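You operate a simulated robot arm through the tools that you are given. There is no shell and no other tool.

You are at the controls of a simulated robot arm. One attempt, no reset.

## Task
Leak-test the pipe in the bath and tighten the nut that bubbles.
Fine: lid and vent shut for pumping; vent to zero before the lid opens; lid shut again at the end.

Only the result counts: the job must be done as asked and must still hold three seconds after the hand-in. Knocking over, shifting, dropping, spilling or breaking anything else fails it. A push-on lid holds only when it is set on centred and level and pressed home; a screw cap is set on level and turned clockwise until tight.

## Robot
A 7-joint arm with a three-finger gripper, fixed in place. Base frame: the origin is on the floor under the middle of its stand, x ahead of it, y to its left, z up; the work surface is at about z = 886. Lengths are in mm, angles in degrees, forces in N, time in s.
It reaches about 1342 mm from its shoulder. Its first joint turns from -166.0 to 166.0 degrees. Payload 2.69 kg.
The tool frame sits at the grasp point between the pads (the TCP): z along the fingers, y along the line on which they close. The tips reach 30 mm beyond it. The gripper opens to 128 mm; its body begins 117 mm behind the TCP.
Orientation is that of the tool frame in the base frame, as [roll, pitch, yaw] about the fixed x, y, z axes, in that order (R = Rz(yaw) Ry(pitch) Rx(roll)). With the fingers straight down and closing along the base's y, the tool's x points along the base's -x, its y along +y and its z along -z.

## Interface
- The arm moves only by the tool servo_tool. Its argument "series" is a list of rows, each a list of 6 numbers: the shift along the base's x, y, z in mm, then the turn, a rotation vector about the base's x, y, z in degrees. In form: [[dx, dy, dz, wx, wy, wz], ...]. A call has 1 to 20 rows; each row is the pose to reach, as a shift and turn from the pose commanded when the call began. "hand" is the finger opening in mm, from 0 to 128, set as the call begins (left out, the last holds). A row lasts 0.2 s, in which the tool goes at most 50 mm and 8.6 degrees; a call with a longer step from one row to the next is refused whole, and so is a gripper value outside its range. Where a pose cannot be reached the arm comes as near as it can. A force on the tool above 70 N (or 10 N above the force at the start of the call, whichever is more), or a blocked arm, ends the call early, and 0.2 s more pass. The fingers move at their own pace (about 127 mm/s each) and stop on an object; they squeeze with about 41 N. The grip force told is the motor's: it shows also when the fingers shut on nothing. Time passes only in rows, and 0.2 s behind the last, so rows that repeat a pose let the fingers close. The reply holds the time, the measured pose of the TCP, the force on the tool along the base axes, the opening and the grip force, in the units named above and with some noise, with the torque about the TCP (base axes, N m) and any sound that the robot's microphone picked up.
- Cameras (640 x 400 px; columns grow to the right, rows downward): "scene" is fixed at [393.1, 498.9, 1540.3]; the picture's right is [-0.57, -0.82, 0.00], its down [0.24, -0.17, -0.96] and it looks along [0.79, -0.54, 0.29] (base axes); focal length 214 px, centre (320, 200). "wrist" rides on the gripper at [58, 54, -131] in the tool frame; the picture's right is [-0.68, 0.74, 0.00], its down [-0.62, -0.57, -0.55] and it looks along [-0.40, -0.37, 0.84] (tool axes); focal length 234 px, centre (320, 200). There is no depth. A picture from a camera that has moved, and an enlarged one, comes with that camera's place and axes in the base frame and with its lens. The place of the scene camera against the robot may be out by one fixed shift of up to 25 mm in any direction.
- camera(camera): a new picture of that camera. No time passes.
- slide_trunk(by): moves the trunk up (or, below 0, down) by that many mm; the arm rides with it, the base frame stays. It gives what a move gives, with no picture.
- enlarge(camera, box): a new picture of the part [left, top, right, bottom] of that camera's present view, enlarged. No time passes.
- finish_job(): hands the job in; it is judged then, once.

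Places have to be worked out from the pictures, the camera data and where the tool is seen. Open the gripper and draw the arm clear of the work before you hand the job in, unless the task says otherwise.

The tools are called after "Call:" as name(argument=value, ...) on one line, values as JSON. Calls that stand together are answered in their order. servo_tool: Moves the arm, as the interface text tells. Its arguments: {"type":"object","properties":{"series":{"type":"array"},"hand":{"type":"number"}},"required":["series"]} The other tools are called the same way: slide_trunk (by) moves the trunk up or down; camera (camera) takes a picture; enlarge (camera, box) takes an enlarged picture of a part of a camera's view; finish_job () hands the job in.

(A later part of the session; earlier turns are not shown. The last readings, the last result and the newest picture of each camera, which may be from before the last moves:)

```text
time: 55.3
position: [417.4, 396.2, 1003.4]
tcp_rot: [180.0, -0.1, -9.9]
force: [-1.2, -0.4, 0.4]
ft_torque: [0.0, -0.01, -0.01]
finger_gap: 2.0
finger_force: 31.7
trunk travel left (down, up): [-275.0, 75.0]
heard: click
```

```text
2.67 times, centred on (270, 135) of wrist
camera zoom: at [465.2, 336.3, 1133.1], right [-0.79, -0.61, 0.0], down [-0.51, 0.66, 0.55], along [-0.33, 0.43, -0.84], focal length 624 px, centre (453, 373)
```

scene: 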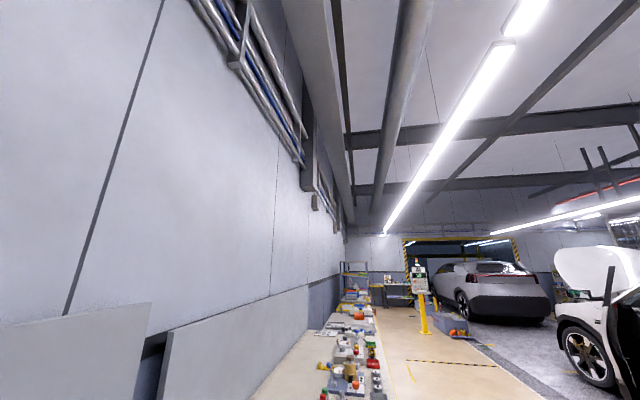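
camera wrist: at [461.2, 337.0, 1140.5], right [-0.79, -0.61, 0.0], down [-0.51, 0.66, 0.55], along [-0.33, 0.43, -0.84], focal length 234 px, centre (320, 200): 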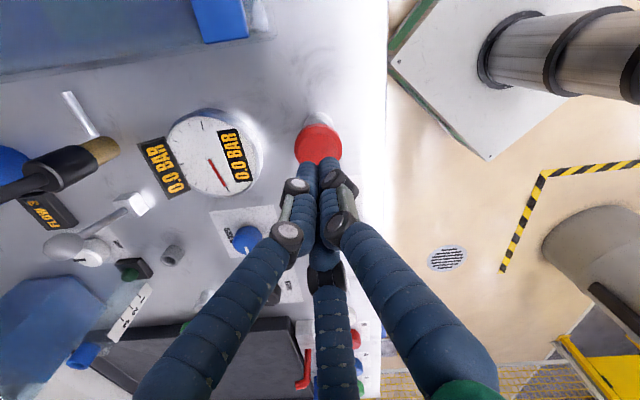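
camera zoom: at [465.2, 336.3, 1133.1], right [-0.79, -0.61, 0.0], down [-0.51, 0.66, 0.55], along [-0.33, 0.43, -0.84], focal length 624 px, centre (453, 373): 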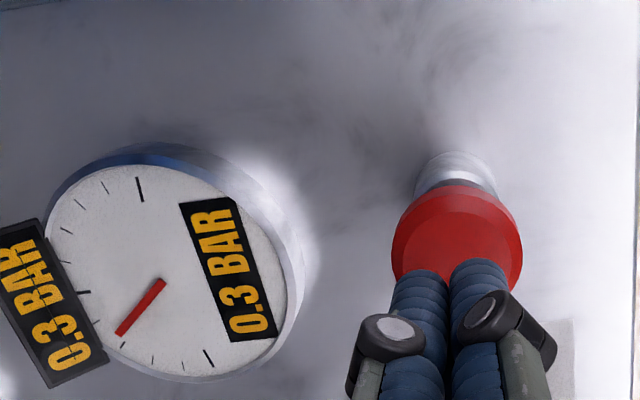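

0.3 BAR after two strokes. Third stroke.

Call:
servo_tool(series=[[0, 0, -15, 0, 0, 0], [0, 0, -27, 0, 0, 0], [0, 0, -35, 0, 0, 0], [0, 0, -41, 0, 0, 0], [0, 0, -45, 0, 0, 0], [0, 0, -22, 0, 0, 0], [0, 0, -2, 0, 0, 0]])

Call:
enlarge(camera="wrist", box=[150, 60, 390, 210])

```text
time: 56.9
position: [416.7, 396.6, 996.4]
tcp_rot: [179.9, -0.1, -9.9]
force: [-0.7, 0.3, 0.2]
ft_torque: [0.01, 0.01, 0.01]
finger_gap: 2.2
finger_force: 31.6
trunk travel left (down, up): [-275.0, 75.0]
heard: click
```

```text
2.67 times, centred on (270, 135) of wrist
camera zoom: at [464.3, 335.7, 1127.3], right [-0.79, -0.61, 0.0], down [-0.51, 0.66, 0.55], along [-0.33, 0.43, -0.84], focal length 624 px, centre (453, 373)
```

zoom: 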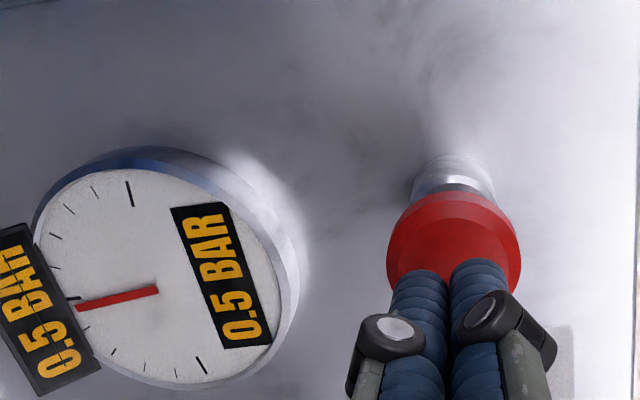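

0.5 BAR. One more stroke should bring it to about 0.6.

Call:
servo_tool(series=[[0, 0, -13, 0, 0, 0], [0, 0, -25, 0, 0, 0], [0, 0, -33, 0, 0, 0], [0, 0, -38, 0, 0, 0], [0, 0, -41, 0, 0, 0], [0, 0, -20, 0, 0, 0], [0, 0, 2, 0, 0, 0]])

Call:
enlarge(camera="wrist", box=[150, 60, 390, 210])

```text
time: 58.5
position: [418.5, 396.9, 999.7]
tcp_rot: [180.0, -0.1, -10.0]
force: [-0.5, 0.4, 0.1]
ft_torque: [0.08, -0.01, -0.01]
finger_gap: 2.2
finger_force: 31.2
trunk travel left (down, up): [-275.0, 75.0]
heard: click
```

```text
2.67 times, centred on (270, 135) of wrist
camera zoom: at [465.1, 335.4, 1130.8], right [-0.79, -0.61, 0.0], down [-0.51, 0.66, 0.55], along [-0.33, 0.43, -0.84], focal length 624 px, centre (453, 373)
```

zoom: 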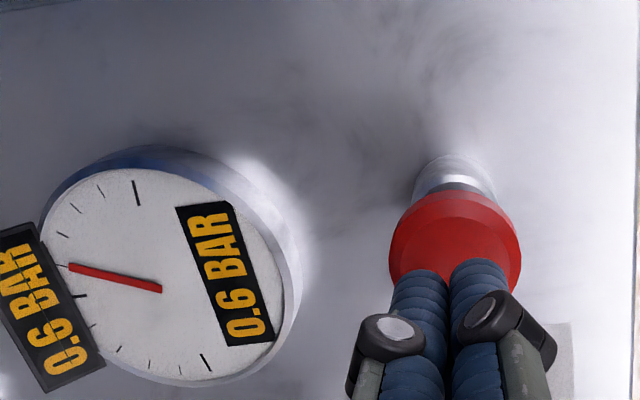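

0.6 BAR reached. I move up to view the bath through the closed lid and look for bubbles.

Call:
servo_tool(series=[[0, 0, 45, 0, 0, -8], [5, -5, 90, 0, 0, -16], [25, -20, 130, 0, 0, -24], [50, -40, 160, 0, 0, -32], [75, -60, 190, 0, 0, -40], [100, -80, 220, 0, 0, -48], [120, -95, 245, 0, 0, -56], [140, -110, 265, 0, 0, -64], [155, -120, 270, 0, 0, -72], [155, -120, 270, 0, 0, -80], [155, -120, 270, 0, 0, -85]], hand=128)

Call:
camera(camera="wrist")

Call:
enlarge(camera="wrist", box=[210, 70, 410, 195])

```text
time: 60.9
position: [572.2, 277.7, 1269.7]
tcp_rot: [180.0, -0.1, -95.1]
force: [-0.7, 0.4, 0.3]
ft_torque: [0.0, -0.01, 0.0]
finger_gap: 128.1
finger_force: 0.0
trunk travel left (down, up): [-275.0, 75.0]
```

```text
taken
camera wrist: at [513.6, 225.2, 1400.5], right [-0.67, 0.74, 0.0], down [0.62, 0.56, 0.55], along [0.4, 0.37, -0.84], focal length 234 px, centre (320, 200)
```

wrist: 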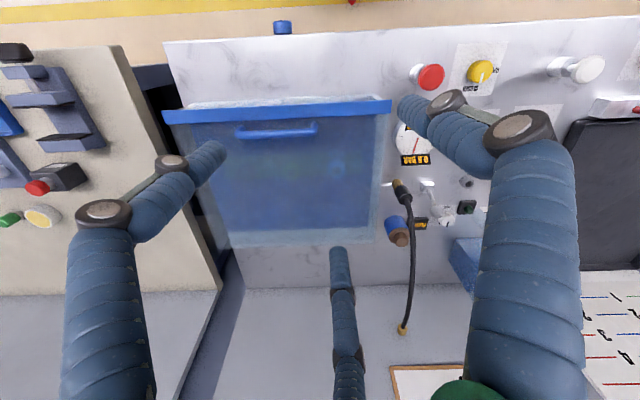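

```text
3.20 times, centred on (310, 132) of wrist
camera zoom: at [513.6, 225.2, 1400.5], right [-0.67, 0.74, 0.0], down [0.62, 0.56, 0.55], along [0.4, 0.37, -0.84], focal length 749 px, centre (352, 416)
```

zoom: 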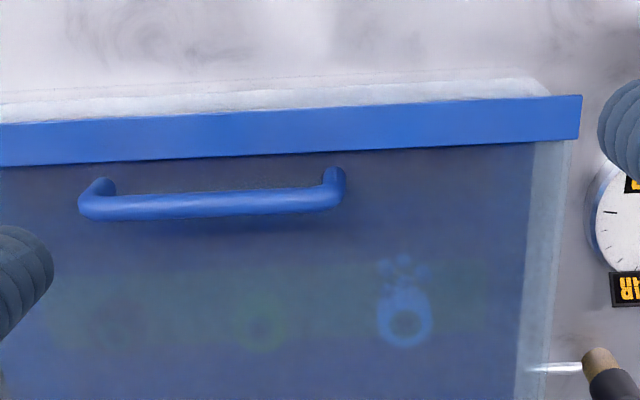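

Bubbles appear at the blue nut. I zoom in and take another look a moment later to confirm it is the only one.

Call:
enlarge(camera="wrist", box=[300, 130, 380, 180])

Call:
servo_tool(series=[[0, 0, 0, 0, 0, 0], [0, 0, 0, 0, 0, 0]])

Call:
enlarge(camera="wrist", box=[220, 120, 380, 220])

Call:
enlarge(camera="wrist", box=[380, 100, 460, 180])

```text
8.00 times, centred on (340, 155) of wrist
camera zoom: at [513.6, 225.2, 1400.5], right [-0.67, 0.74, 0.0], down [0.62, 0.56, 0.55], along [0.4, 0.37, -0.84], focal length 1873 px, centre (160, 560)
```

zoom: 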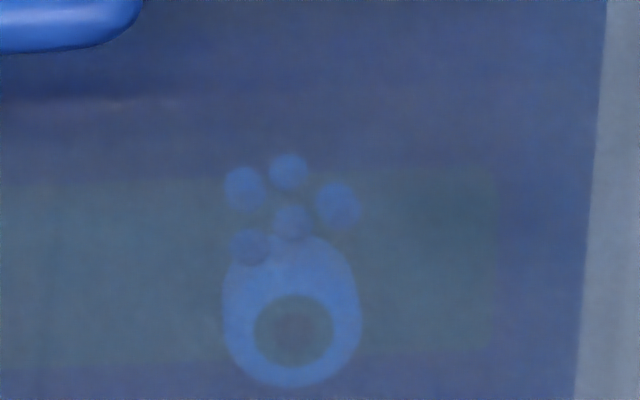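

```text
time: 61.5
position: [572.0, 278.4, 1269.2]
tcp_rot: [-179.9, 0.0, -95.1]
force: [0.3, -0.3, -1.1]
ft_torque: [-0.02, 0.01, -0.01]
finger_gap: 128.0
finger_force: 0.1
trunk travel left (down, up): [-275.0, 75.0]
```

```text
4.00 times, centred on (300, 170) of wrist
camera zoom: at [513.8, 225.2, 1400.3], right [-0.67, 0.74, 0.0], down [0.62, 0.56, 0.55], along [0.4, 0.37, -0.84], focal length 937 px, centre (400, 320)
```

zoom: 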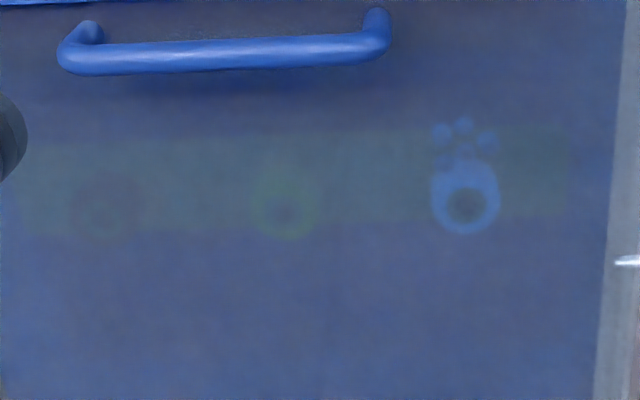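

```text
5.00 times, centred on (420, 140) of wrist
camera zoom: at [513.8, 225.2, 1400.3], right [-0.67, 0.74, 0.0], down [0.62, 0.56, 0.55], along [0.4, 0.37, -0.84], focal length 1171 px, centre (-180, 500)
```

zoom: 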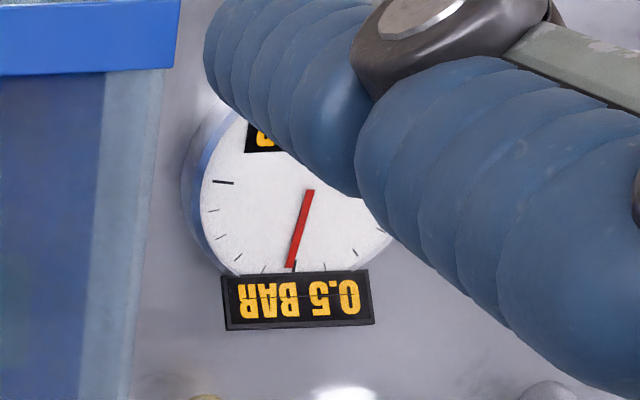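

Only the blue nut bubbles (pressure slowly falling through it). Next I go back to the yellow valve to vent to zero.

Call:
servo_tool(series=[[-35, 30, 0, 0, 0, 0], [-70, 60, 0, 0, 0, 0], [-105, 90, 0, 0, 0, 0], [-140, 120, -10, 0, 0, -1], [-175, 150, -30, 0, 0, -2], [-205, 175, -60, 0, 0, -3], [-225, 190, -100, 0, 0, -4], [-232.5, 196.5, -145, 0, 0, -6], [-232.5, 196.5, -190, 0, 0, -6], [-232.5, 196.5, -235, 0, 0, -6], [-232.5, 196.5, -275, 0, 0, -6], [-232.5, 196.5, -305, 0, 0, -6]], hand=60)

Call:
enlarge(camera="wrist", box=[220, 100, 420, 225])

```text
refused: row 5 steps farther than a row can; nothing moved
```

```text
3.20 times, centred on (320, 162) of wrist
camera zoom: at [513.8, 225.2, 1400.3], right [-0.67, 0.74, 0.0], down [0.62, 0.56, 0.55], along [0.4, 0.37, -0.84], focal length 749 px, centre (320, 320)
```

zoom: 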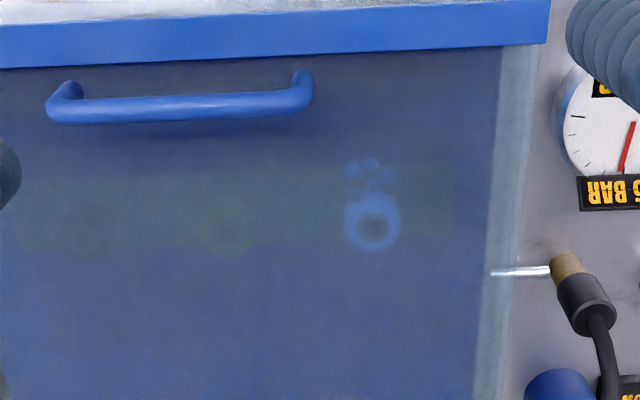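

Same path with smaller steps.

Call:
servo_tool(series=[[-35, 30, 0, 0, 0, 0], [-70, 60, 0, 0, 0, 0], [-105, 90, 0, 0, 0, 0], [-140, 120, -10, 0, 0, -1], [-170, 146, -30, 0, 0, -2], [-198, 170, -60, 0, 0, -3], [-222, 188, -95, 0, 0, -4], [-232.5, 196.5, -138, 0, 0, -6], [-232.5, 196.5, -185, 0, 0, -6], [-232.5, 196.5, -230, 0, 0, -6], [-232.5, 196.5, -270, 0, 0, -6], [-232.5, 196.5, -300, 0, 0, -6]], hand=60)

Call:
enlarge(camera="wrist", box=[220, 100, 420, 225])

```text
time: 64.1
position: [339.4, 472.3, 970.6]
tcp_rot: [-180.0, -0.1, -101.0]
force: [0.7, -0.5, -0.1]
ft_torque: [-0.01, 0.0, -0.01]
finger_gap: 60.3
finger_force: 0.0
trunk travel left (down, up): [-275.0, 75.0]
```

```text
3.20 times, centred on (320, 162) of wrist
camera zoom: at [276.8, 427.6, 1100.8], right [-0.59, 0.8, 0.0], down [0.67, 0.5, 0.55], along [0.44, 0.33, -0.84], focal length 749 px, centre (320, 320)
```

zoom: 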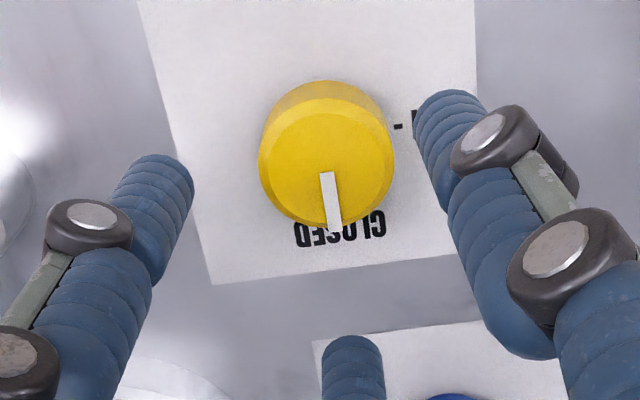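

Call:
servo_tool(series=[[-0.8, 2, -20, 0, 0, 0], [-0.8, 2, -38, 0, 0, 0], [-0.8, 2, -48, 0, 0, 0], [-0.8, 2, -53, 0, 0, 0]])

Call:
servo_tool(series=[[0, 0, 0, 0, 0, 0], [0, 0, 0, 0, 0, 0], [0, 0, 0, 0, 0, 0]], hand=34)

Call:
enlarge(camera="wrist", box=[220, 100, 420, 225])

```text
time: 65.1
position: [340.3, 476.8, 916.7]
tcp_rot: [180.0, -0.1, -100.9]
force: [-0.6, 0.2, 0.2]
ft_torque: [0.0, 0.01, 0.0]
finger_gap: 60.1
finger_force: 0.0
trunk travel left (down, up): [-275.0, 75.0]
```

```text
time: 65.9
position: [339.9, 475.5, 917.8]
tcp_rot: [179.8, -0.1, -101.1]
force: [4.7, -9.5, -3.1]
ft_torque: [-0.17, -0.07, 0.0]
finger_gap: 40.9
finger_force: 5.4
trunk travel left (down, up): [-275.0, 75.0]
```

```text
3.20 times, centred on (320, 162) of wrist
camera zoom: at [276.0, 430.7, 1047.7], right [-0.59, 0.8, 0.0], down [0.67, 0.5, 0.55], along [0.44, 0.32, -0.84], focal length 749 px, centre (320, 320)
```

zoom: 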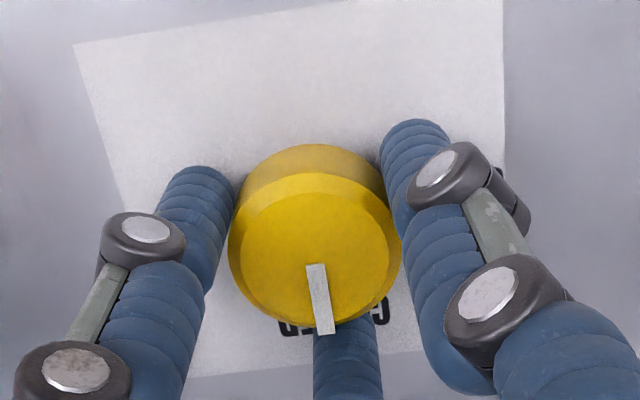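

The grip isn't firm yet (40.9 mm, 5 N); I nudge 1.5 mm toward −y and let it close.

Call:
servo_tool(series=[[0.3, -1.5, 0, 0, 0, 0], [0.3, -1.5, 0, 0, 0, 0], [0.3, -1.5, 0, 0, 0, 0]], hand=32)

```text
time: 66.7
position: [339.2, 474.7, 917.8]
tcp_rot: [180.0, -0.1, -101.1]
force: [-10.0, -3.1, -0.7]
ft_torque: [-0.09, 0.51, 0.02]
finger_gap: 36.9
finger_force: 45.1
trunk travel left (down, up): [-275.0, 75.0]
```

Firm grip now (36.9 mm, 45 N). I turn it 91° counter-clockwise to OPEN.

Call:
servo_tool(series=[[0, 0, 0, 0, 0, 8], [0, 0, 0, 0, 0, 16], [0, 0, 0, 0, 0, 24], [0, 0, 0, 0, 0, 32], [0, 0, 0, 0, 0, 40], [0, 0, 0, 0, 0, 48], [0, 0, 0, 0, 0, 56], [0, 0, 0, 0, 0, 64], [0, 0, 0, 0, 0, 72], [0, 0, 0, 0, 0, 80], [0, 0, 0, 0, 0, 88], [0, 0, 0, 0, 0, 91]])

Call:
camera(camera="wrist")

```text
time: 69.3
position: [339.6, 473.4, 917.3]
tcp_rot: [-180.0, -0.2, -9.9]
force: [-2.9, 2.8, 0.2]
ft_torque: [-0.11, 0.15, -0.78]
finger_gap: 36.7
finger_force: 45.2
trunk travel left (down, up): [-275.0, 75.0]
```

```text
taken
camera wrist: at [387.1, 412.7, 1047.8], right [-0.79, -0.61, 0.0], down [-0.51, 0.66, 0.55], along [-0.33, 0.44, -0.84], focal length 234 px, centre (320, 200)
```

wrist: 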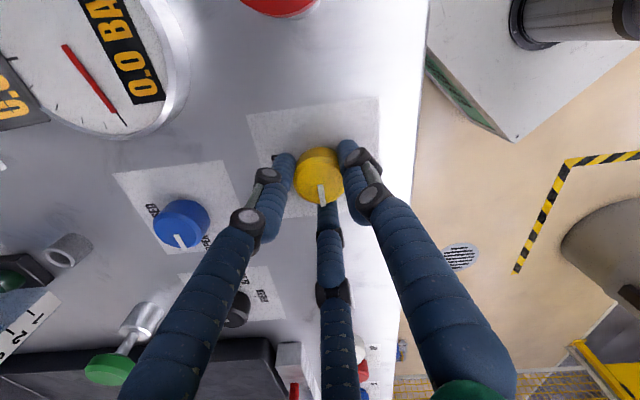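

Gauge shows 0.0 BAR. I release the knob and rise, then verify gauge and valve.

Call:
servo_tool(series=[[0, 0, 0, 0, 0, 0], [0, 0, 0, 0, 0, 0], [0, 0, 20, 0, 0, 0], [0, 0, 55, 0, 0, 0], [0, 0, 100, 0, 0, 0], [0, 0, 145, 0, 0, 0], [0, 0, 180, 0, 0, 0]], hand=64)

Call:
enlarge(camera="wrist", box=[100, 0, 420, 200])

```text
time: 70.9
position: [337.5, 474.2, 1094.3]
tcp_rot: [179.9, 0.1, -10.1]
force: [-0.1, -0.5, 0.5]
ft_torque: [0.01, 0.01, 0.03]
finger_gap: 63.7
finger_force: 0.0
trunk travel left (down, up): [-275.0, 75.0]
```

```text
2.00 times, centred on (260, 100) of wrist
camera zoom: at [385.4, 412.6, 1224.1], right [-0.79, -0.61, 0.0], down [-0.51, 0.66, 0.55], along [-0.33, 0.43, -0.84], focal length 468 px, centre (440, 400)
```

zoom: 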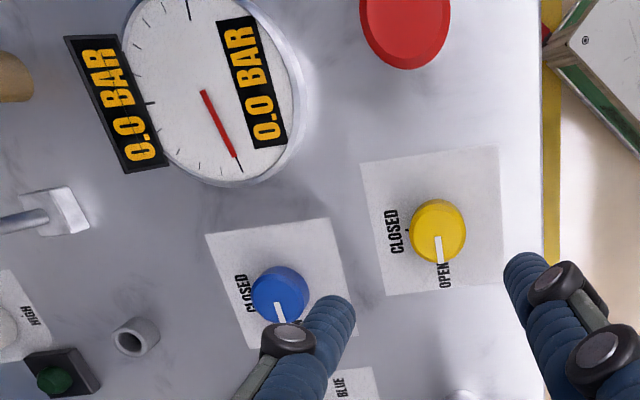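

Vented: gauge 0.0, yellow at OPEN. Now to the lid: I move above the handle with yaw −45° so the fingers close across the bar.

Call:
servo_tool(series=[[0, 0, 45, 0, 0, -4], [35, -26, 65, 0, 0, -8], [72, -54, 80, 0, 0, -12], [110, -82, 90, 0, 0, -16], [148, -111, 96, 0, 0, -20], [186, -140, 96, 0, 0, -24], [224, -168, 96, 0, 0, -28], [262, -197, 96, 0, 0, -32], [300, -225, 96, 0, 0, -35], [302.5, -227, 86, 0, 0, -35]], hand=64)

Call:
camera(camera="wrist")

Call:
enlarge(camera="wrist", box=[200, 60, 440, 210])

```text
time: 73.1
position: [642.4, 247.4, 1185.8]
tcp_rot: [-180.0, -0.2, -45.1]
force: [0.1, 1.1, 0.0]
ft_torque: [0.01, 0.0, 0.02]
finger_gap: 64.2
finger_force: 0.0
trunk travel left (down, up): [-275.0, 75.0]
```

```text
taken
camera wrist: at [645.0, 169.4, 1315.5], right [-1.0, -0.04, 0.0], down [-0.04, 0.84, 0.55], along [-0.02, 0.55, -0.84], focal length 234 px, centre (320, 200)
```

wrist: 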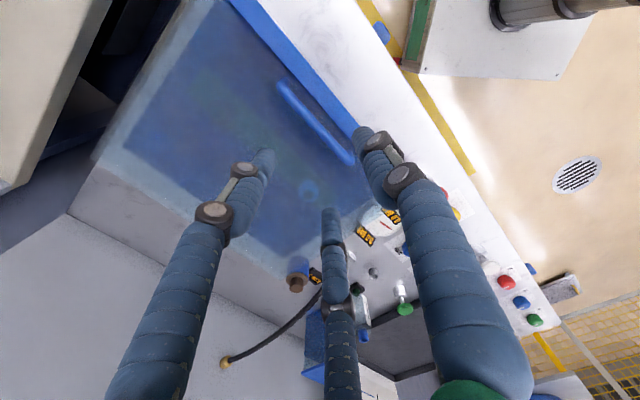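

```text
2.67 times, centred on (320, 135) of wrist
camera zoom: at [645.0, 169.4, 1315.5], right [-1.0, -0.04, 0.0], down [-0.04, 0.84, 0.55], along [-0.02, 0.55, -0.84], focal length 624 px, centre (320, 373)
```

zoom: 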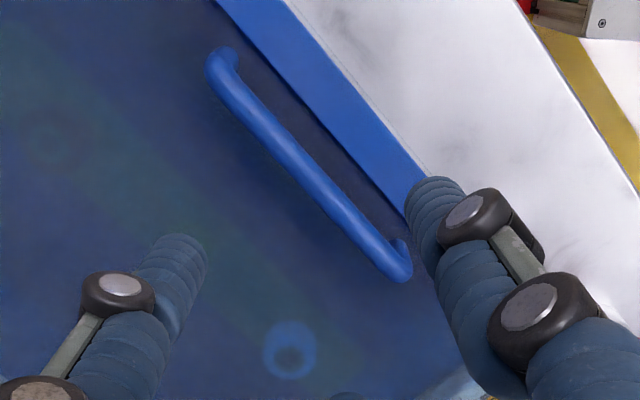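

The bar is at about u≈627, w≈281, z≈1057. I descend toward it, first to z=1090 for a check.

Call:
servo_tool(series=[[1.5, 0.3, -35, 0, 0, 0], [2.8, 0.5, -70, 0, 0, 0], [2.8, 0.5, -96, 0, 0, 0], [2.8, 0.5, -96, 0, 0, 0]], hand=50)

Call:
camera(camera="wrist")

Call:
enlarge(camera="wrist", box=[220, 100, 420, 225])

```text
time: 74.1
position: [646.3, 247.6, 1088.3]
tcp_rot: [180.0, -0.1, -44.9]
force: [-0.3, -0.4, 0.1]
ft_torque: [-0.01, 0.03, 0.02]
finger_gap: 50.1
finger_force: 0.1
trunk travel left (down, up): [-275.0, 75.0]
```

```text
taken
camera wrist: at [649.0, 171.1, 1218.9], right [-1.0, -0.04, 0.0], down [-0.04, 0.84, 0.55], along [-0.02, 0.55, -0.84], focal length 234 px, centre (320, 200)
```

wrist: 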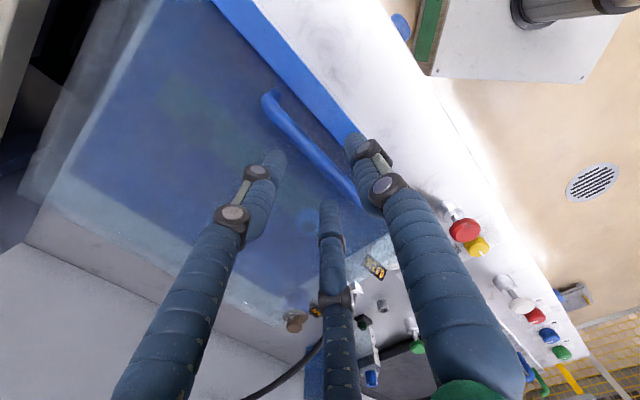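

```text
3.20 times, centred on (320, 162) of wrist
camera zoom: at [649.0, 171.1, 1218.9], right [-1.0, -0.04, 0.0], down [-0.04, 0.84, 0.55], along [-0.02, 0.55, -0.84], focal length 749 px, centre (320, 320)
```

zoom: 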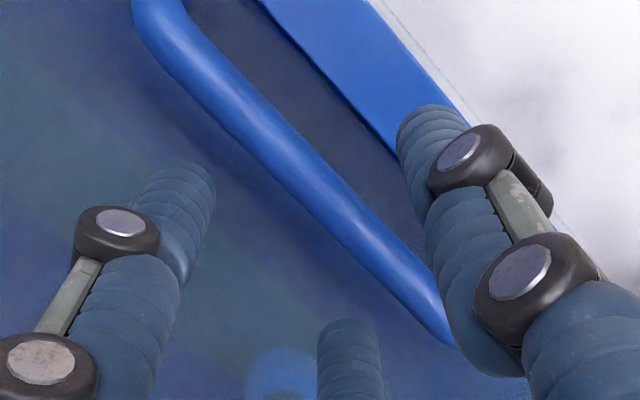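

The bar runs between the front finger and the rear pair, about 5 mm ahead of the axis as intended. I lower carefully with force watch.

Call:
servo_tool(series=[[0, 0, -6, 0, 0, 0], [0, 0, -12, 0, 0, 0], [0, 0, -18, 0, 0, 0], [0, 0, -22, 0, 0, 0]])

Call:
enlarge(camera="wrist", box=[220, 100, 420, 225])

```text
time: 75.1
position: [645.5, 246.4, 1064.9]
tcp_rot: [179.9, -0.1, -45.0]
force: [-0.2, 0.2, -0.4]
ft_torque: [0.02, -0.03, 0.01]
finger_gap: 49.7
finger_force: 0.0
trunk travel left (down, up): [-275.0, 75.0]
```

```text
3.20 times, centred on (320, 162) of wrist
camera zoom: at [648.1, 170.0, 1195.6], right [-1.0, -0.04, 0.0], down [-0.04, 0.84, 0.55], along [-0.02, 0.55, -0.84], focal length 749 px, centre (320, 320)
```

zoom: 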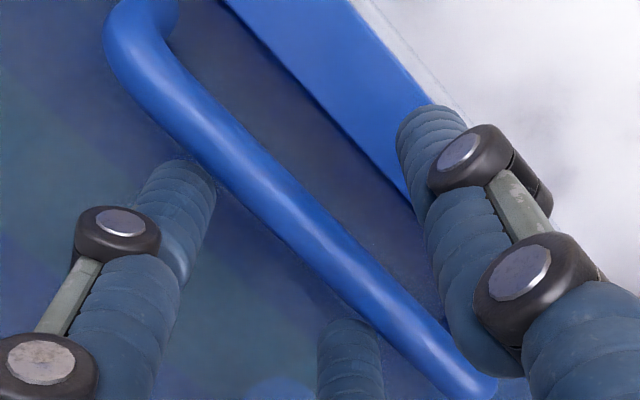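

Bar is ~15 mm below the TCP, so the fingertips reach past it. I lower 3 mm more and close on the bar.

Call:
servo_tool(series=[[0, 0, -3, 0, 0, 0], [0, 0, -3, 0, 0, 0], [0, 0, -3, 0, 0, 0], [0, 0, -3, 0, 0, 0]], hand=8)

Call:
enlarge(camera="wrist", box=[220, 100, 420, 225])

```text
time: 76.1
position: [648.3, 250.1, 1064.0]
tcp_rot: [-179.7, -0.2, -45.0]
force: [19.7, 27.5, 16.4]
ft_torque: [0.55, -0.32, -0.08]
finger_gap: 19.7
finger_force: 44.5
trunk travel left (down, up): [-275.0, 75.0]
```

```text
3.20 times, centred on (320, 162) of wrist
camera zoom: at [650.0, 172.0, 1194.6], right [-1.0, -0.04, -0.01], down [-0.04, 0.84, 0.55], along [-0.02, 0.55, -0.84], focal length 749 px, centre (320, 320)
```

zoom: 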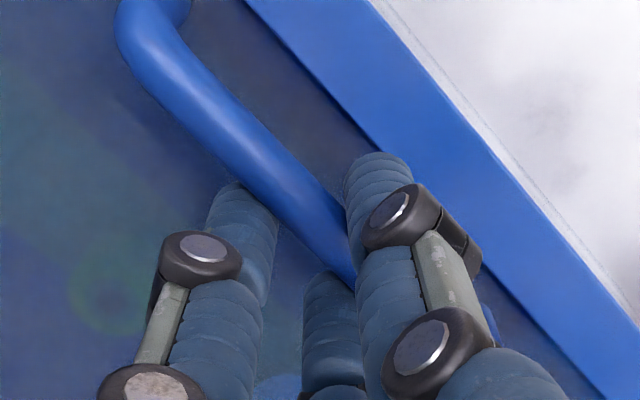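

The bar is held (20 mm gap, 44 N) with a sideways strain; I relax that by 4 mm and lift the first 5° of the lid's arc, watching forces.

Call:
servo_tool(series=[[2.8, 2.8, 1, 0, 0, 0], [3.7, 3.7, 8, 0, 0, 0], [4.4, 4.4, 16, 0, 0, 0], [5.2, 5.2, 22.7, 0, 0, 0]])

Call:
camera(camera="wrist")

```text
time: 77.1
position: [649.9, 253.2, 1084.5]
tcp_rot: [179.9, 0.0, -45.0]
force: [16.8, -6.0, -3.6]
ft_torque: [-0.23, -0.53, 0.05]
finger_gap: 19.8
finger_force: 44.6
trunk travel left (down, up): [-275.0, 75.0]
```

```text
taken
camera wrist: at [653.6, 175.1, 1215.7], right [-1.0, -0.04, 0.0], down [-0.04, 0.84, 0.55], along [-0.02, 0.55, -0.84], focal length 234 px, centre (320, 200)
```

wrist: 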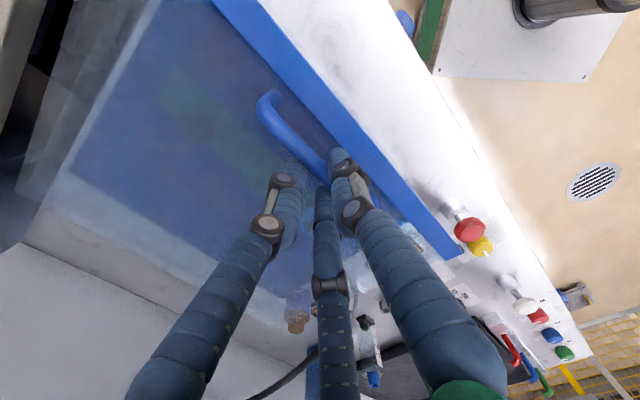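

The lid lifts with a few newtons. I continue along the arc to about 30°.

Call:
servo_tool(series=[[1.7, 1.7, 11.2, 0, 0, 0], [3.7, 3.7, 22.4, 0, 0, 0], [6.1, 6.1, 33.4, 0, 0, 0], [8.8, 8.8, 44.2, 0, 0, 0], [11.8, 11.8, 54.9, 0, 0, 0], [15.2, 15.2, 65.4, 0, 0, 0], [18.9, 18.9, 75.6, 0, 0, 0], [22.8, 22.8, 85.6, 0, 0, 0], [27.1, 27.1, 95.4, 0, 0, 0], [31.7, 31.7, 104.9, 0, 0, 0]])

Call:
camera(camera="wrist")

```text
time: 79.3
position: [682.1, 285.6, 1189.1]
tcp_rot: [179.8, -0.1, -45.0]
force: [15.6, 4.5, -12.1]
ft_torque: [0.19, -0.32, 0.29]
finger_gap: 19.6
finger_force: 44.0
trunk travel left (down, up): [-275.0, 75.0]
```

```text
taken
camera wrist: at [685.9, 207.9, 1320.0], right [-1.0, -0.04, 0.0], down [-0.04, 0.84, 0.55], along [-0.02, 0.55, -0.84], focal length 234 px, centre (320, 200)
```

wrist: 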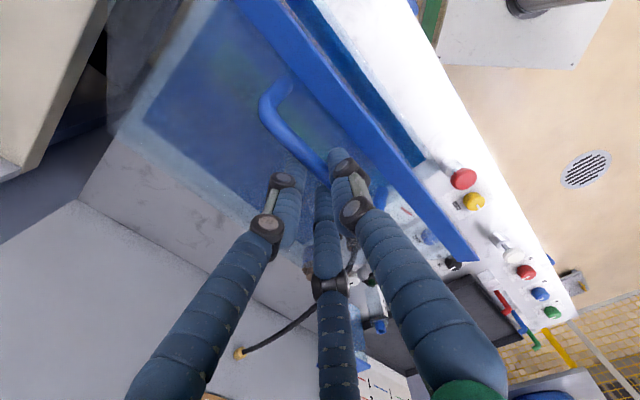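

Call:
servo_tool(series=[[4.9, 4.9, 9.2, 0, 0, 0], [10, 10, 18, 0, 0, 0], [15.5, 15.5, 26.6, 0, 0, 0], [21.2, 21.2, 34.8, 0, 0, 0], [27.1, 27.1, 42.6, 0, 0, 0], [33.3, 33.3, 50.1, 0, 0, 0], [39.7, 39.7, 57.2, 0, 0, 0], [46.3, 46.3, 63.9, 0, 0, 0], [53.1, 53.1, 70.2, 0, 0, 0], [60.1, 60.1, 76, 0, 0, 0], [67.3, 67.3, 81.4, 0, 0, 0], [74.7, 74.7, 86.4, 0, 0, 0]])

Call:
camera(camera="wrist")

```text
time: 81.9
position: [756.1, 359.4, 1276.1]
tcp_rot: [-179.9, -0.1, -45.0]
force: [4.8, -8.1, 1.7]
ft_torque: [-0.33, -0.38, 0.44]
finger_gap: 19.9
finger_force: 45.0
trunk travel left (down, up): [-275.0, 75.0]
```

```text
taken
camera wrist: at [759.3, 281.7, 1407.3], right [-1.0, -0.04, 0.0], down [-0.04, 0.84, 0.55], along [-0.02, 0.55, -0.84], focal length 234 px, centre (320, 200)
```

wrist: 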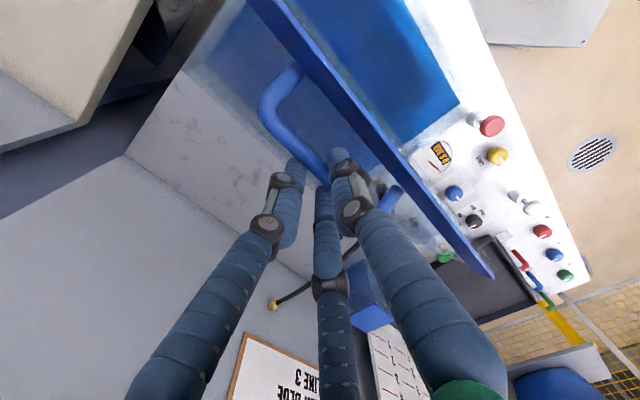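

Call:
servo_tool(series=[[7.4, 7.4, 4.4, 0, 0, 0], [15.1, 15.1, 8.5, 0, 0, 0], [22.8, 22.8, 12, 0, 0, 0], [30.6, 30.6, 15.1, 0, 0, 0], [38.5, 38.5, 17.6, 0, 0, 0], [46.5, 46.5, 19.8, 0, 0, 0], [54.5, 54.5, 21.4, 0, 0, 0], [62.6, 62.6, 22.6, 0, 0, 0], [70.7, 70.7, 23.2, 0, 0, 0], [78.9, 78.9, 23.3, 0, 0, 0]])

Call:
camera(camera="wrist")

Call:
enlarge(camera="wrist", box=[220, 60, 420, 225])

```text
time: 84.1
position: [834.1, 437.6, 1302.9]
tcp_rot: [-179.7, -0.2, -45.0]
force: [-6.6, 4.8, 24.5]
ft_torque: [0.18, 0.2, 0.52]
finger_gap: 19.7
finger_force: 44.7
trunk travel left (down, up): [-275.0, 75.0]
```

```text
taken
camera wrist: at [836.7, 359.4, 1433.0], right [-1.0, -0.04, 0.0], down [-0.04, 0.84, 0.55], along [-0.02, 0.55, -0.84], focal length 234 px, centre (320, 200)
```

wrist: 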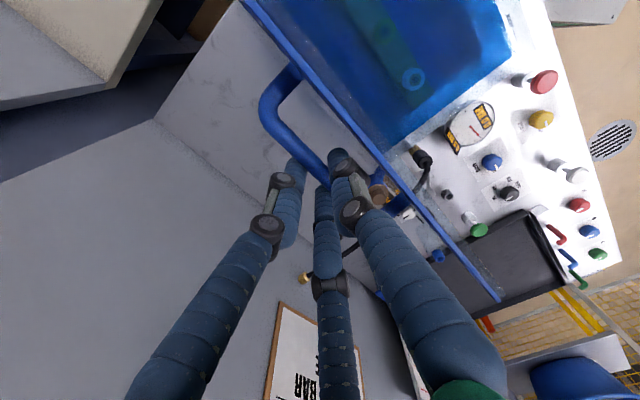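

```text
2.42 times, centred on (320, 142) of wrist
camera zoom: at [836.7, 359.4, 1433.0], right [-1.0, -0.04, 0.0], down [-0.04, 0.84, 0.55], along [-0.02, 0.55, -0.84], focal length 568 px, centre (320, 339)
```

zoom: 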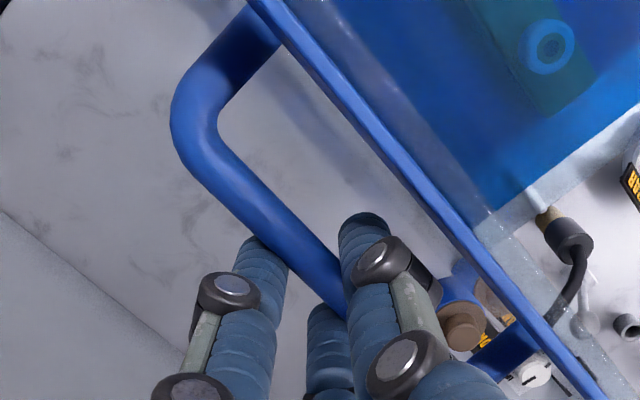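

The lid is about vertical (θ≈81°); refitting the arc from measured points gives hinge ≈(903,1014). I carry it past vertical to about 96°.

Call:
servo_tool(series=[[8, 8, 2, 0, 0, 0], [15.9, 15.9, 2.5, 0, 0, 0], [24.3, 24.3, 1.5, 0, 0, 0], [32.7, 32.7, 0.5, 0, 0, 0], [41, 41, -1.5, 0, 0, 0], [49.4, 49.4, -4, 0, 0, 0]])

Call:
camera(camera="wrist")

Call:
enlarge(camera="wrist", box=[220, 60, 420, 225])

```text
time: 85.5
position: [884.7, 486.7, 1293.5]
tcp_rot: [179.9, -0.1, -45.0]
force: [-0.3, 4.5, 7.8]
ft_torque: [0.25, -0.1, 0.48]
finger_gap: 19.9
finger_force: 44.5
trunk travel left (down, up): [-275.0, 75.0]
```

```text
taken
camera wrist: at [887.5, 409.9, 1425.5], right [-1.0, -0.04, 0.0], down [-0.04, 0.84, 0.55], along [-0.02, 0.55, -0.84], focal length 234 px, centre (320, 200)
```

wrist: 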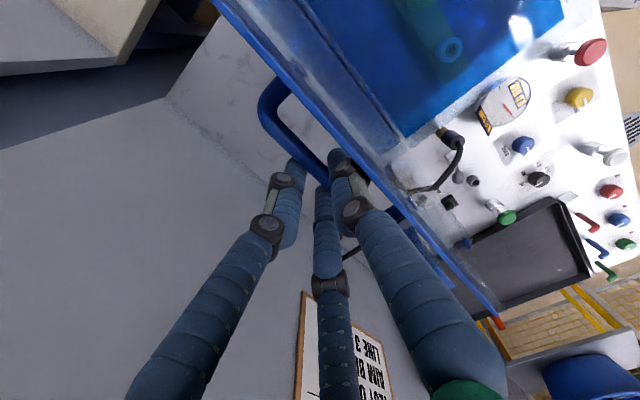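

```text
2.42 times, centred on (320, 142) of wrist
camera zoom: at [887.5, 409.9, 1425.5], right [-1.0, -0.04, 0.0], down [-0.04, 0.84, 0.55], along [-0.02, 0.55, -0.84], focal length 568 px, centre (320, 339)
```

zoom: 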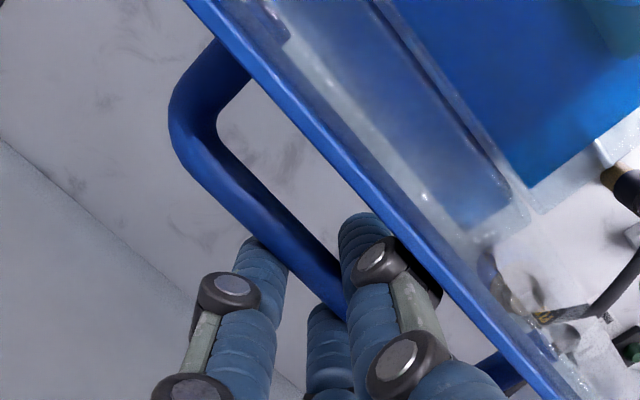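

The lid leans back ~6° past vertical. I open the fingers slightly (28 mm) and rise 30 mm so the rear pair clears the bar while the front finger still backs the lid.

Call:
servo_tool(series=[[0, 0, 0, 0, 0, 0], [0, 0, 0, 0, 0, 0], [0, 0, 10, 0, 0, 0], [0, 0, 20, 0, 0, 0], [0, 0, 30, 0, 0, 0]], hand=28)

Call:
camera(camera="wrist")

Call:
enlarge(camera="wrist", box=[220, 60, 420, 225])

```text
time: 86.7
position: [885.3, 486.7, 1324.8]
tcp_rot: [180.0, -0.2, -45.0]
force: [-0.4, 1.3, -0.7]
ft_torque: [0.0, 0.01, 0.04]
finger_gap: 27.8
finger_force: 0.0
trunk travel left (down, up): [-275.0, 75.0]
```

```text
taken
camera wrist: at [888.3, 409.7, 1454.8], right [-1.0, -0.04, 0.0], down [-0.04, 0.84, 0.55], along [-0.02, 0.55, -0.84], focal length 234 px, centre (320, 200)
```

wrist: 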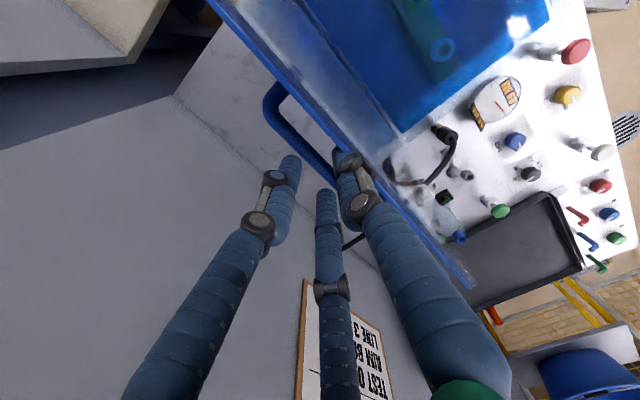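

```text
2.42 times, centred on (320, 142) of wrist
camera zoom: at [888.3, 409.7, 1454.8], right [-1.0, -0.04, 0.0], down [-0.04, 0.84, 0.55], along [-0.02, 0.55, -0.84], focal length 568 px, centre (320, 339)
```

zoom: 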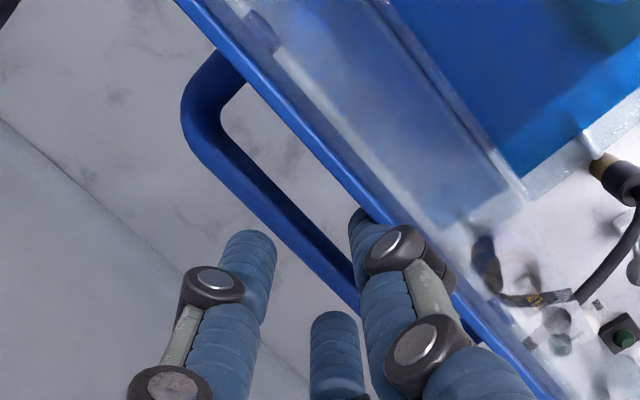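

The pair is clear of the bar and the front finger backs the lid's edge. I ease backward so the lid reclines onto its stop.

Call:
servo_tool(series=[[6, 6, 0, 0, 0, 0], [12, 12, 0, 0, 0, 0], [18, 18, 0, 0, 0, 0], [24, 24, 0, 0, 0, 0], [29, 29, 0, 0, 0, 0]])

Call:
camera(camera="wrist")

Call:
enlarge(camera="wrist", box=[220, 60, 420, 225])

```text
time: 87.9
position: [913.3, 515.6, 1325.8]
tcp_rot: [-180.0, -0.2, -45.0]
force: [0.3, 0.4, 0.1]
ft_torque: [-0.01, 0.02, -0.05]
finger_gap: 27.6
finger_force: 0.2
trunk travel left (down, up): [-275.0, 75.0]
```

```text
taken
camera wrist: at [916.5, 438.6, 1455.5], right [-1.0, -0.04, 0.0], down [-0.04, 0.84, 0.55], along [-0.02, 0.55, -0.84], focal length 234 px, centre (320, 200)
```

wrist: 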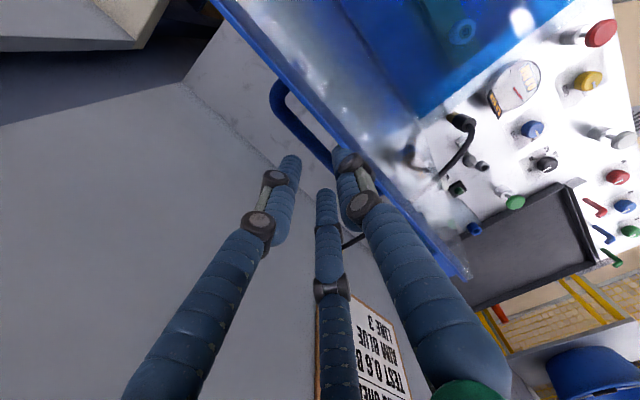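

```text
2.42 times, centred on (320, 142) of wrist
camera zoom: at [916.5, 438.6, 1455.5], right [-1.0, -0.04, 0.0], down [-0.04, 0.84, 0.55], along [-0.02, 0.55, -0.84], focal length 568 px, centre (320, 339)
```

zoom: 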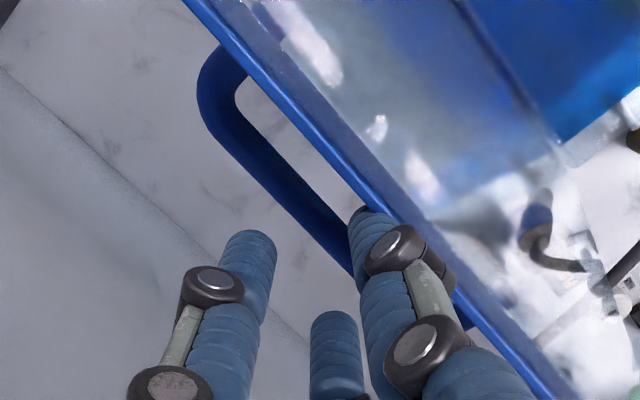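

The lid follows down to almost its stop. A little farther, then I rise clear.

Call:
servo_tool(series=[[4, 4, 0, 0, 0, 0], [7, 7, 2, 0, 0, 0], [7, 7, 15, 0, 0, 0], [6, 6, 35, 0, 0, 0], [4, 4, 60, 0, 0, 0], [0, 0, 85, 0, 0, 0]])

Call:
camera(camera="wrist")

```text
time: 89.3
position: [892.5, 504.1, 1413.1]
tcp_rot: [-179.7, -0.2, -45.0]
force: [-1.9, -0.8, 1.9]
ft_torque: [0.12, -0.22, 0.01]
finger_gap: 28.0
finger_force: 0.0
out of reach, approached as far as the arm can: row 2, 3, 4, 5, 6
trunk travel left (down, up): [-275.0, 75.0]
```

```text
taken
camera wrist: at [894.5, 425.5, 1544.3], right [-1.0, -0.04, -0.01], down [-0.04, 0.83, 0.55], along [-0.02, 0.55, -0.84], focal length 234 px, centre (320, 200)
```

wrist: 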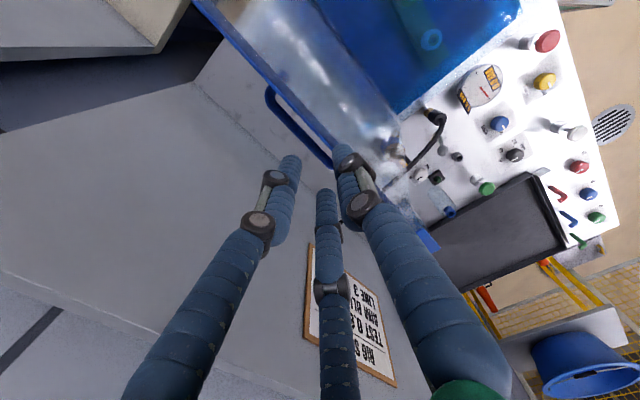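

The lid stays open. Blue nut triangulates to about (657, 404), top z≈936 under water. I move above it for a close look.

Call:
servo_tool(series=[[-42, -18, 0, 0, 0, -5], [-84, -36, -5, 0, 0, -10], [-126, -54, -15, 0, 0, -15], [-168, -72, -30, 0, 0, -20], [-205, -88, -55, 0, 0, -25], [-230, -98, -90, 0, 0, -30], [-235.5, -100, -135, 0, 0, -30], [-235.5, -100, -180, 0, 0, -30], [-235.5, -100, -225, 0, 0, -30], [-235.5, -100, -263, 0, 0, -30]], hand=80)

Call:
camera(camera="wrist")

Call:
enlarge(camera="wrist", box=[220, 60, 420, 185])

```text
time: 89.8
position: [853.5, 473.8, 1241.4]
tcp_rot: [171.4, 0.5, -52.7]
force: [26.2, -16.7, 10.3]
ft_torque: [0.97, 1.17, -1.21]
finger_gap: 67.5
finger_force: 0.0
trunk travel left (down, up): [-275.0, 75.0]
stopped in row 2: the force on the tool passed its limit at 116 N (the readings are from after the stop); the commanded pose is now the measured one
```

```text
taken
camera wrist: at [863.0, 408.3, 1378.0], right [-0.99, 0.1, 0.12], down [0.14, 0.88, 0.46], along [-0.06, 0.47, -0.88], focal length 234 px, centre (320, 200)
```

wrist: 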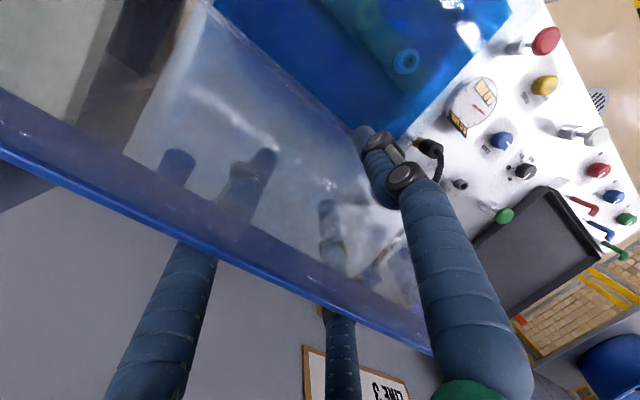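

```text
3.20 times, centred on (320, 122) of wrist
camera zoom: at [863.0, 408.3, 1378.0], right [-0.99, 0.1, 0.12], down [0.14, 0.88, 0.46], along [-0.06, 0.47, -0.88], focal length 749 px, centre (320, 448)
```

zoom: 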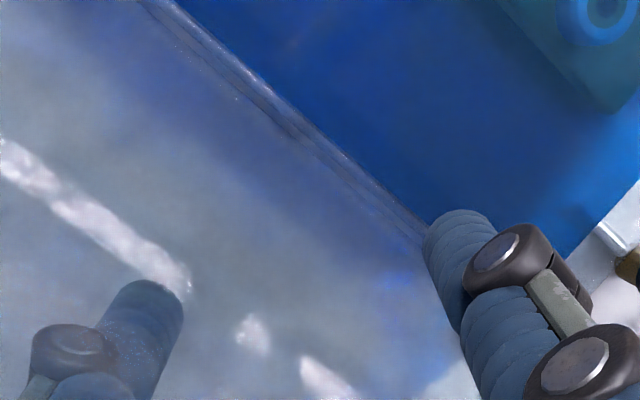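

Unexpected: after the out-of-reach moves the arm dipped, and the fingers straddled the open lid's edge (116 N peak, stopped). The lid still stands, leaning on the rear fingers. I first hold still to get a settled reading before moving carefully.

Call:
servo_tool(series=[[0, 0, 0, 0, 0, 0]])

Call:
camera(camera="wrist")

Call:
camera(camera="scene")

```text
time: 90.2
position: [848.0, 470.6, 1242.8]
tcp_rot: [171.3, 0.6, -52.6]
force: [32.8, -25.3, 1.8]
ft_torque: [1.7, -0.3, 0.21]
finger_gap: 64.3
finger_force: 0.0
trunk travel left (down, up): [-275.0, 75.0]
```

```text
taken
camera wrist: at [858.1, 404.3, 1379.6], right [-0.99, 0.09, 0.12], down [0.14, 0.88, 0.46], along [-0.06, 0.47, -0.88], focal length 234 px, centre (320, 200)
```

wrist: 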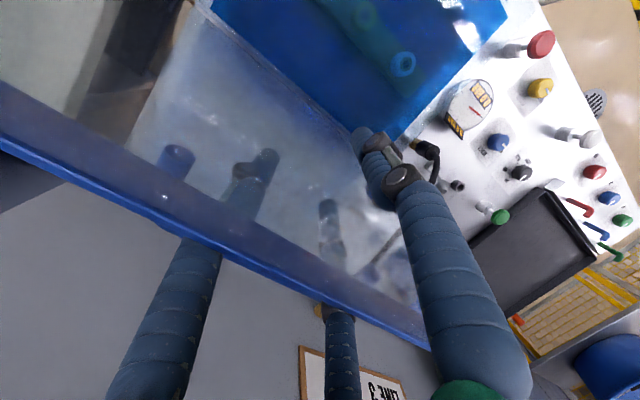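

```text
taken
```

scene: 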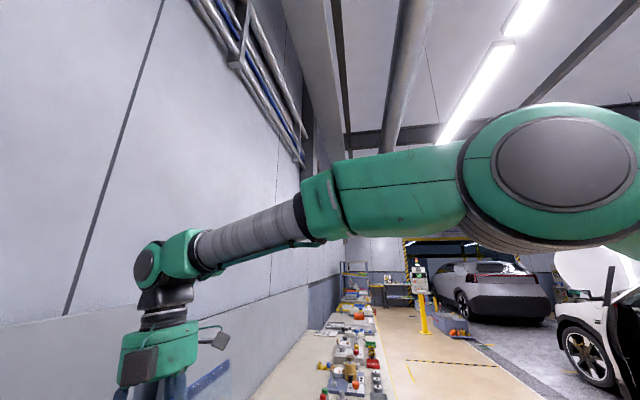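

The rear pair sits between lid and bar, touching the left post (41 N sideways). I relieve that by shifting right and slightly back, then withdraw straight up along the tool axis.

Call:
servo_tool(series=[[4, -1, 0, 0, 0, 0], [8, 0, 4, 0, 0, 0], [11, 3, 12, 0, 0, 0], [13, 5, 24, 0, 0, 0], [15, 6.5, 38, 0, 0, 0]])

Call:
camera(camera="wrist")

```text
time: 91.4
position: [861.2, 481.3, 1280.2]
tcp_rot: [171.3, 0.5, -52.5]
force: [1.3, -1.0, -1.4]
ft_torque: [0.01, 0.04, 0.04]
finger_gap: 81.0
finger_force: 0.0
trunk travel left (down, up): [-275.0, 75.0]
```

```text
taken
camera wrist: at [871.0, 415.8, 1417.1], right [-0.99, 0.09, 0.12], down [0.14, 0.88, 0.46], along [-0.06, 0.47, -0.88], focal length 234 px, centre (320, 200)
```

wrist: 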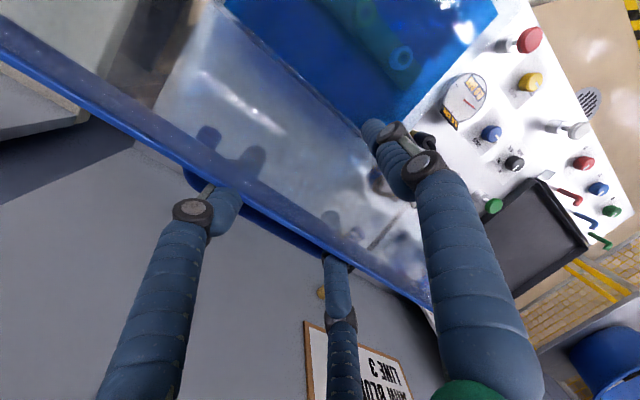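

Free of strain now. I continue straight up along the lid's lean until clear.

Call:
servo_tool(series=[[2.3, 1.5, 18, 0, 0, 0], [4.6, 3, 36, 0, 0, 0], [6.9, 4.5, 54, 0, 0, 0], [8, 5, 72, 0, 0, 0], [8, 5, 90, 0, 0, 0]])

Call:
camera(camera="wrist")

```text
time: 92.6
position: [868.7, 484.3, 1370.9]
tcp_rot: [171.1, 0.6, -52.4]
force: [0.0, -0.3, -0.4]
ft_torque: [0.02, 0.02, 0.0]
finger_gap: 79.9
finger_force: 0.3
trunk travel left (down, up): [-275.0, 75.0]
```

```text
taken
camera wrist: at [879.4, 419.0, 1507.9], right [-0.99, 0.09, 0.12], down [0.14, 0.88, 0.46], along [-0.06, 0.47, -0.88], focal length 234 px, centre (320, 200)
```

wrist: 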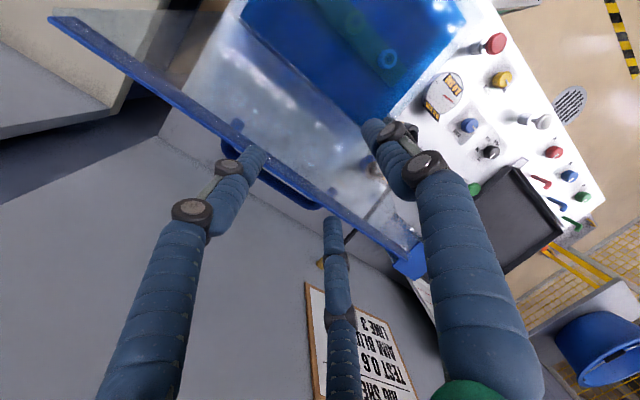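

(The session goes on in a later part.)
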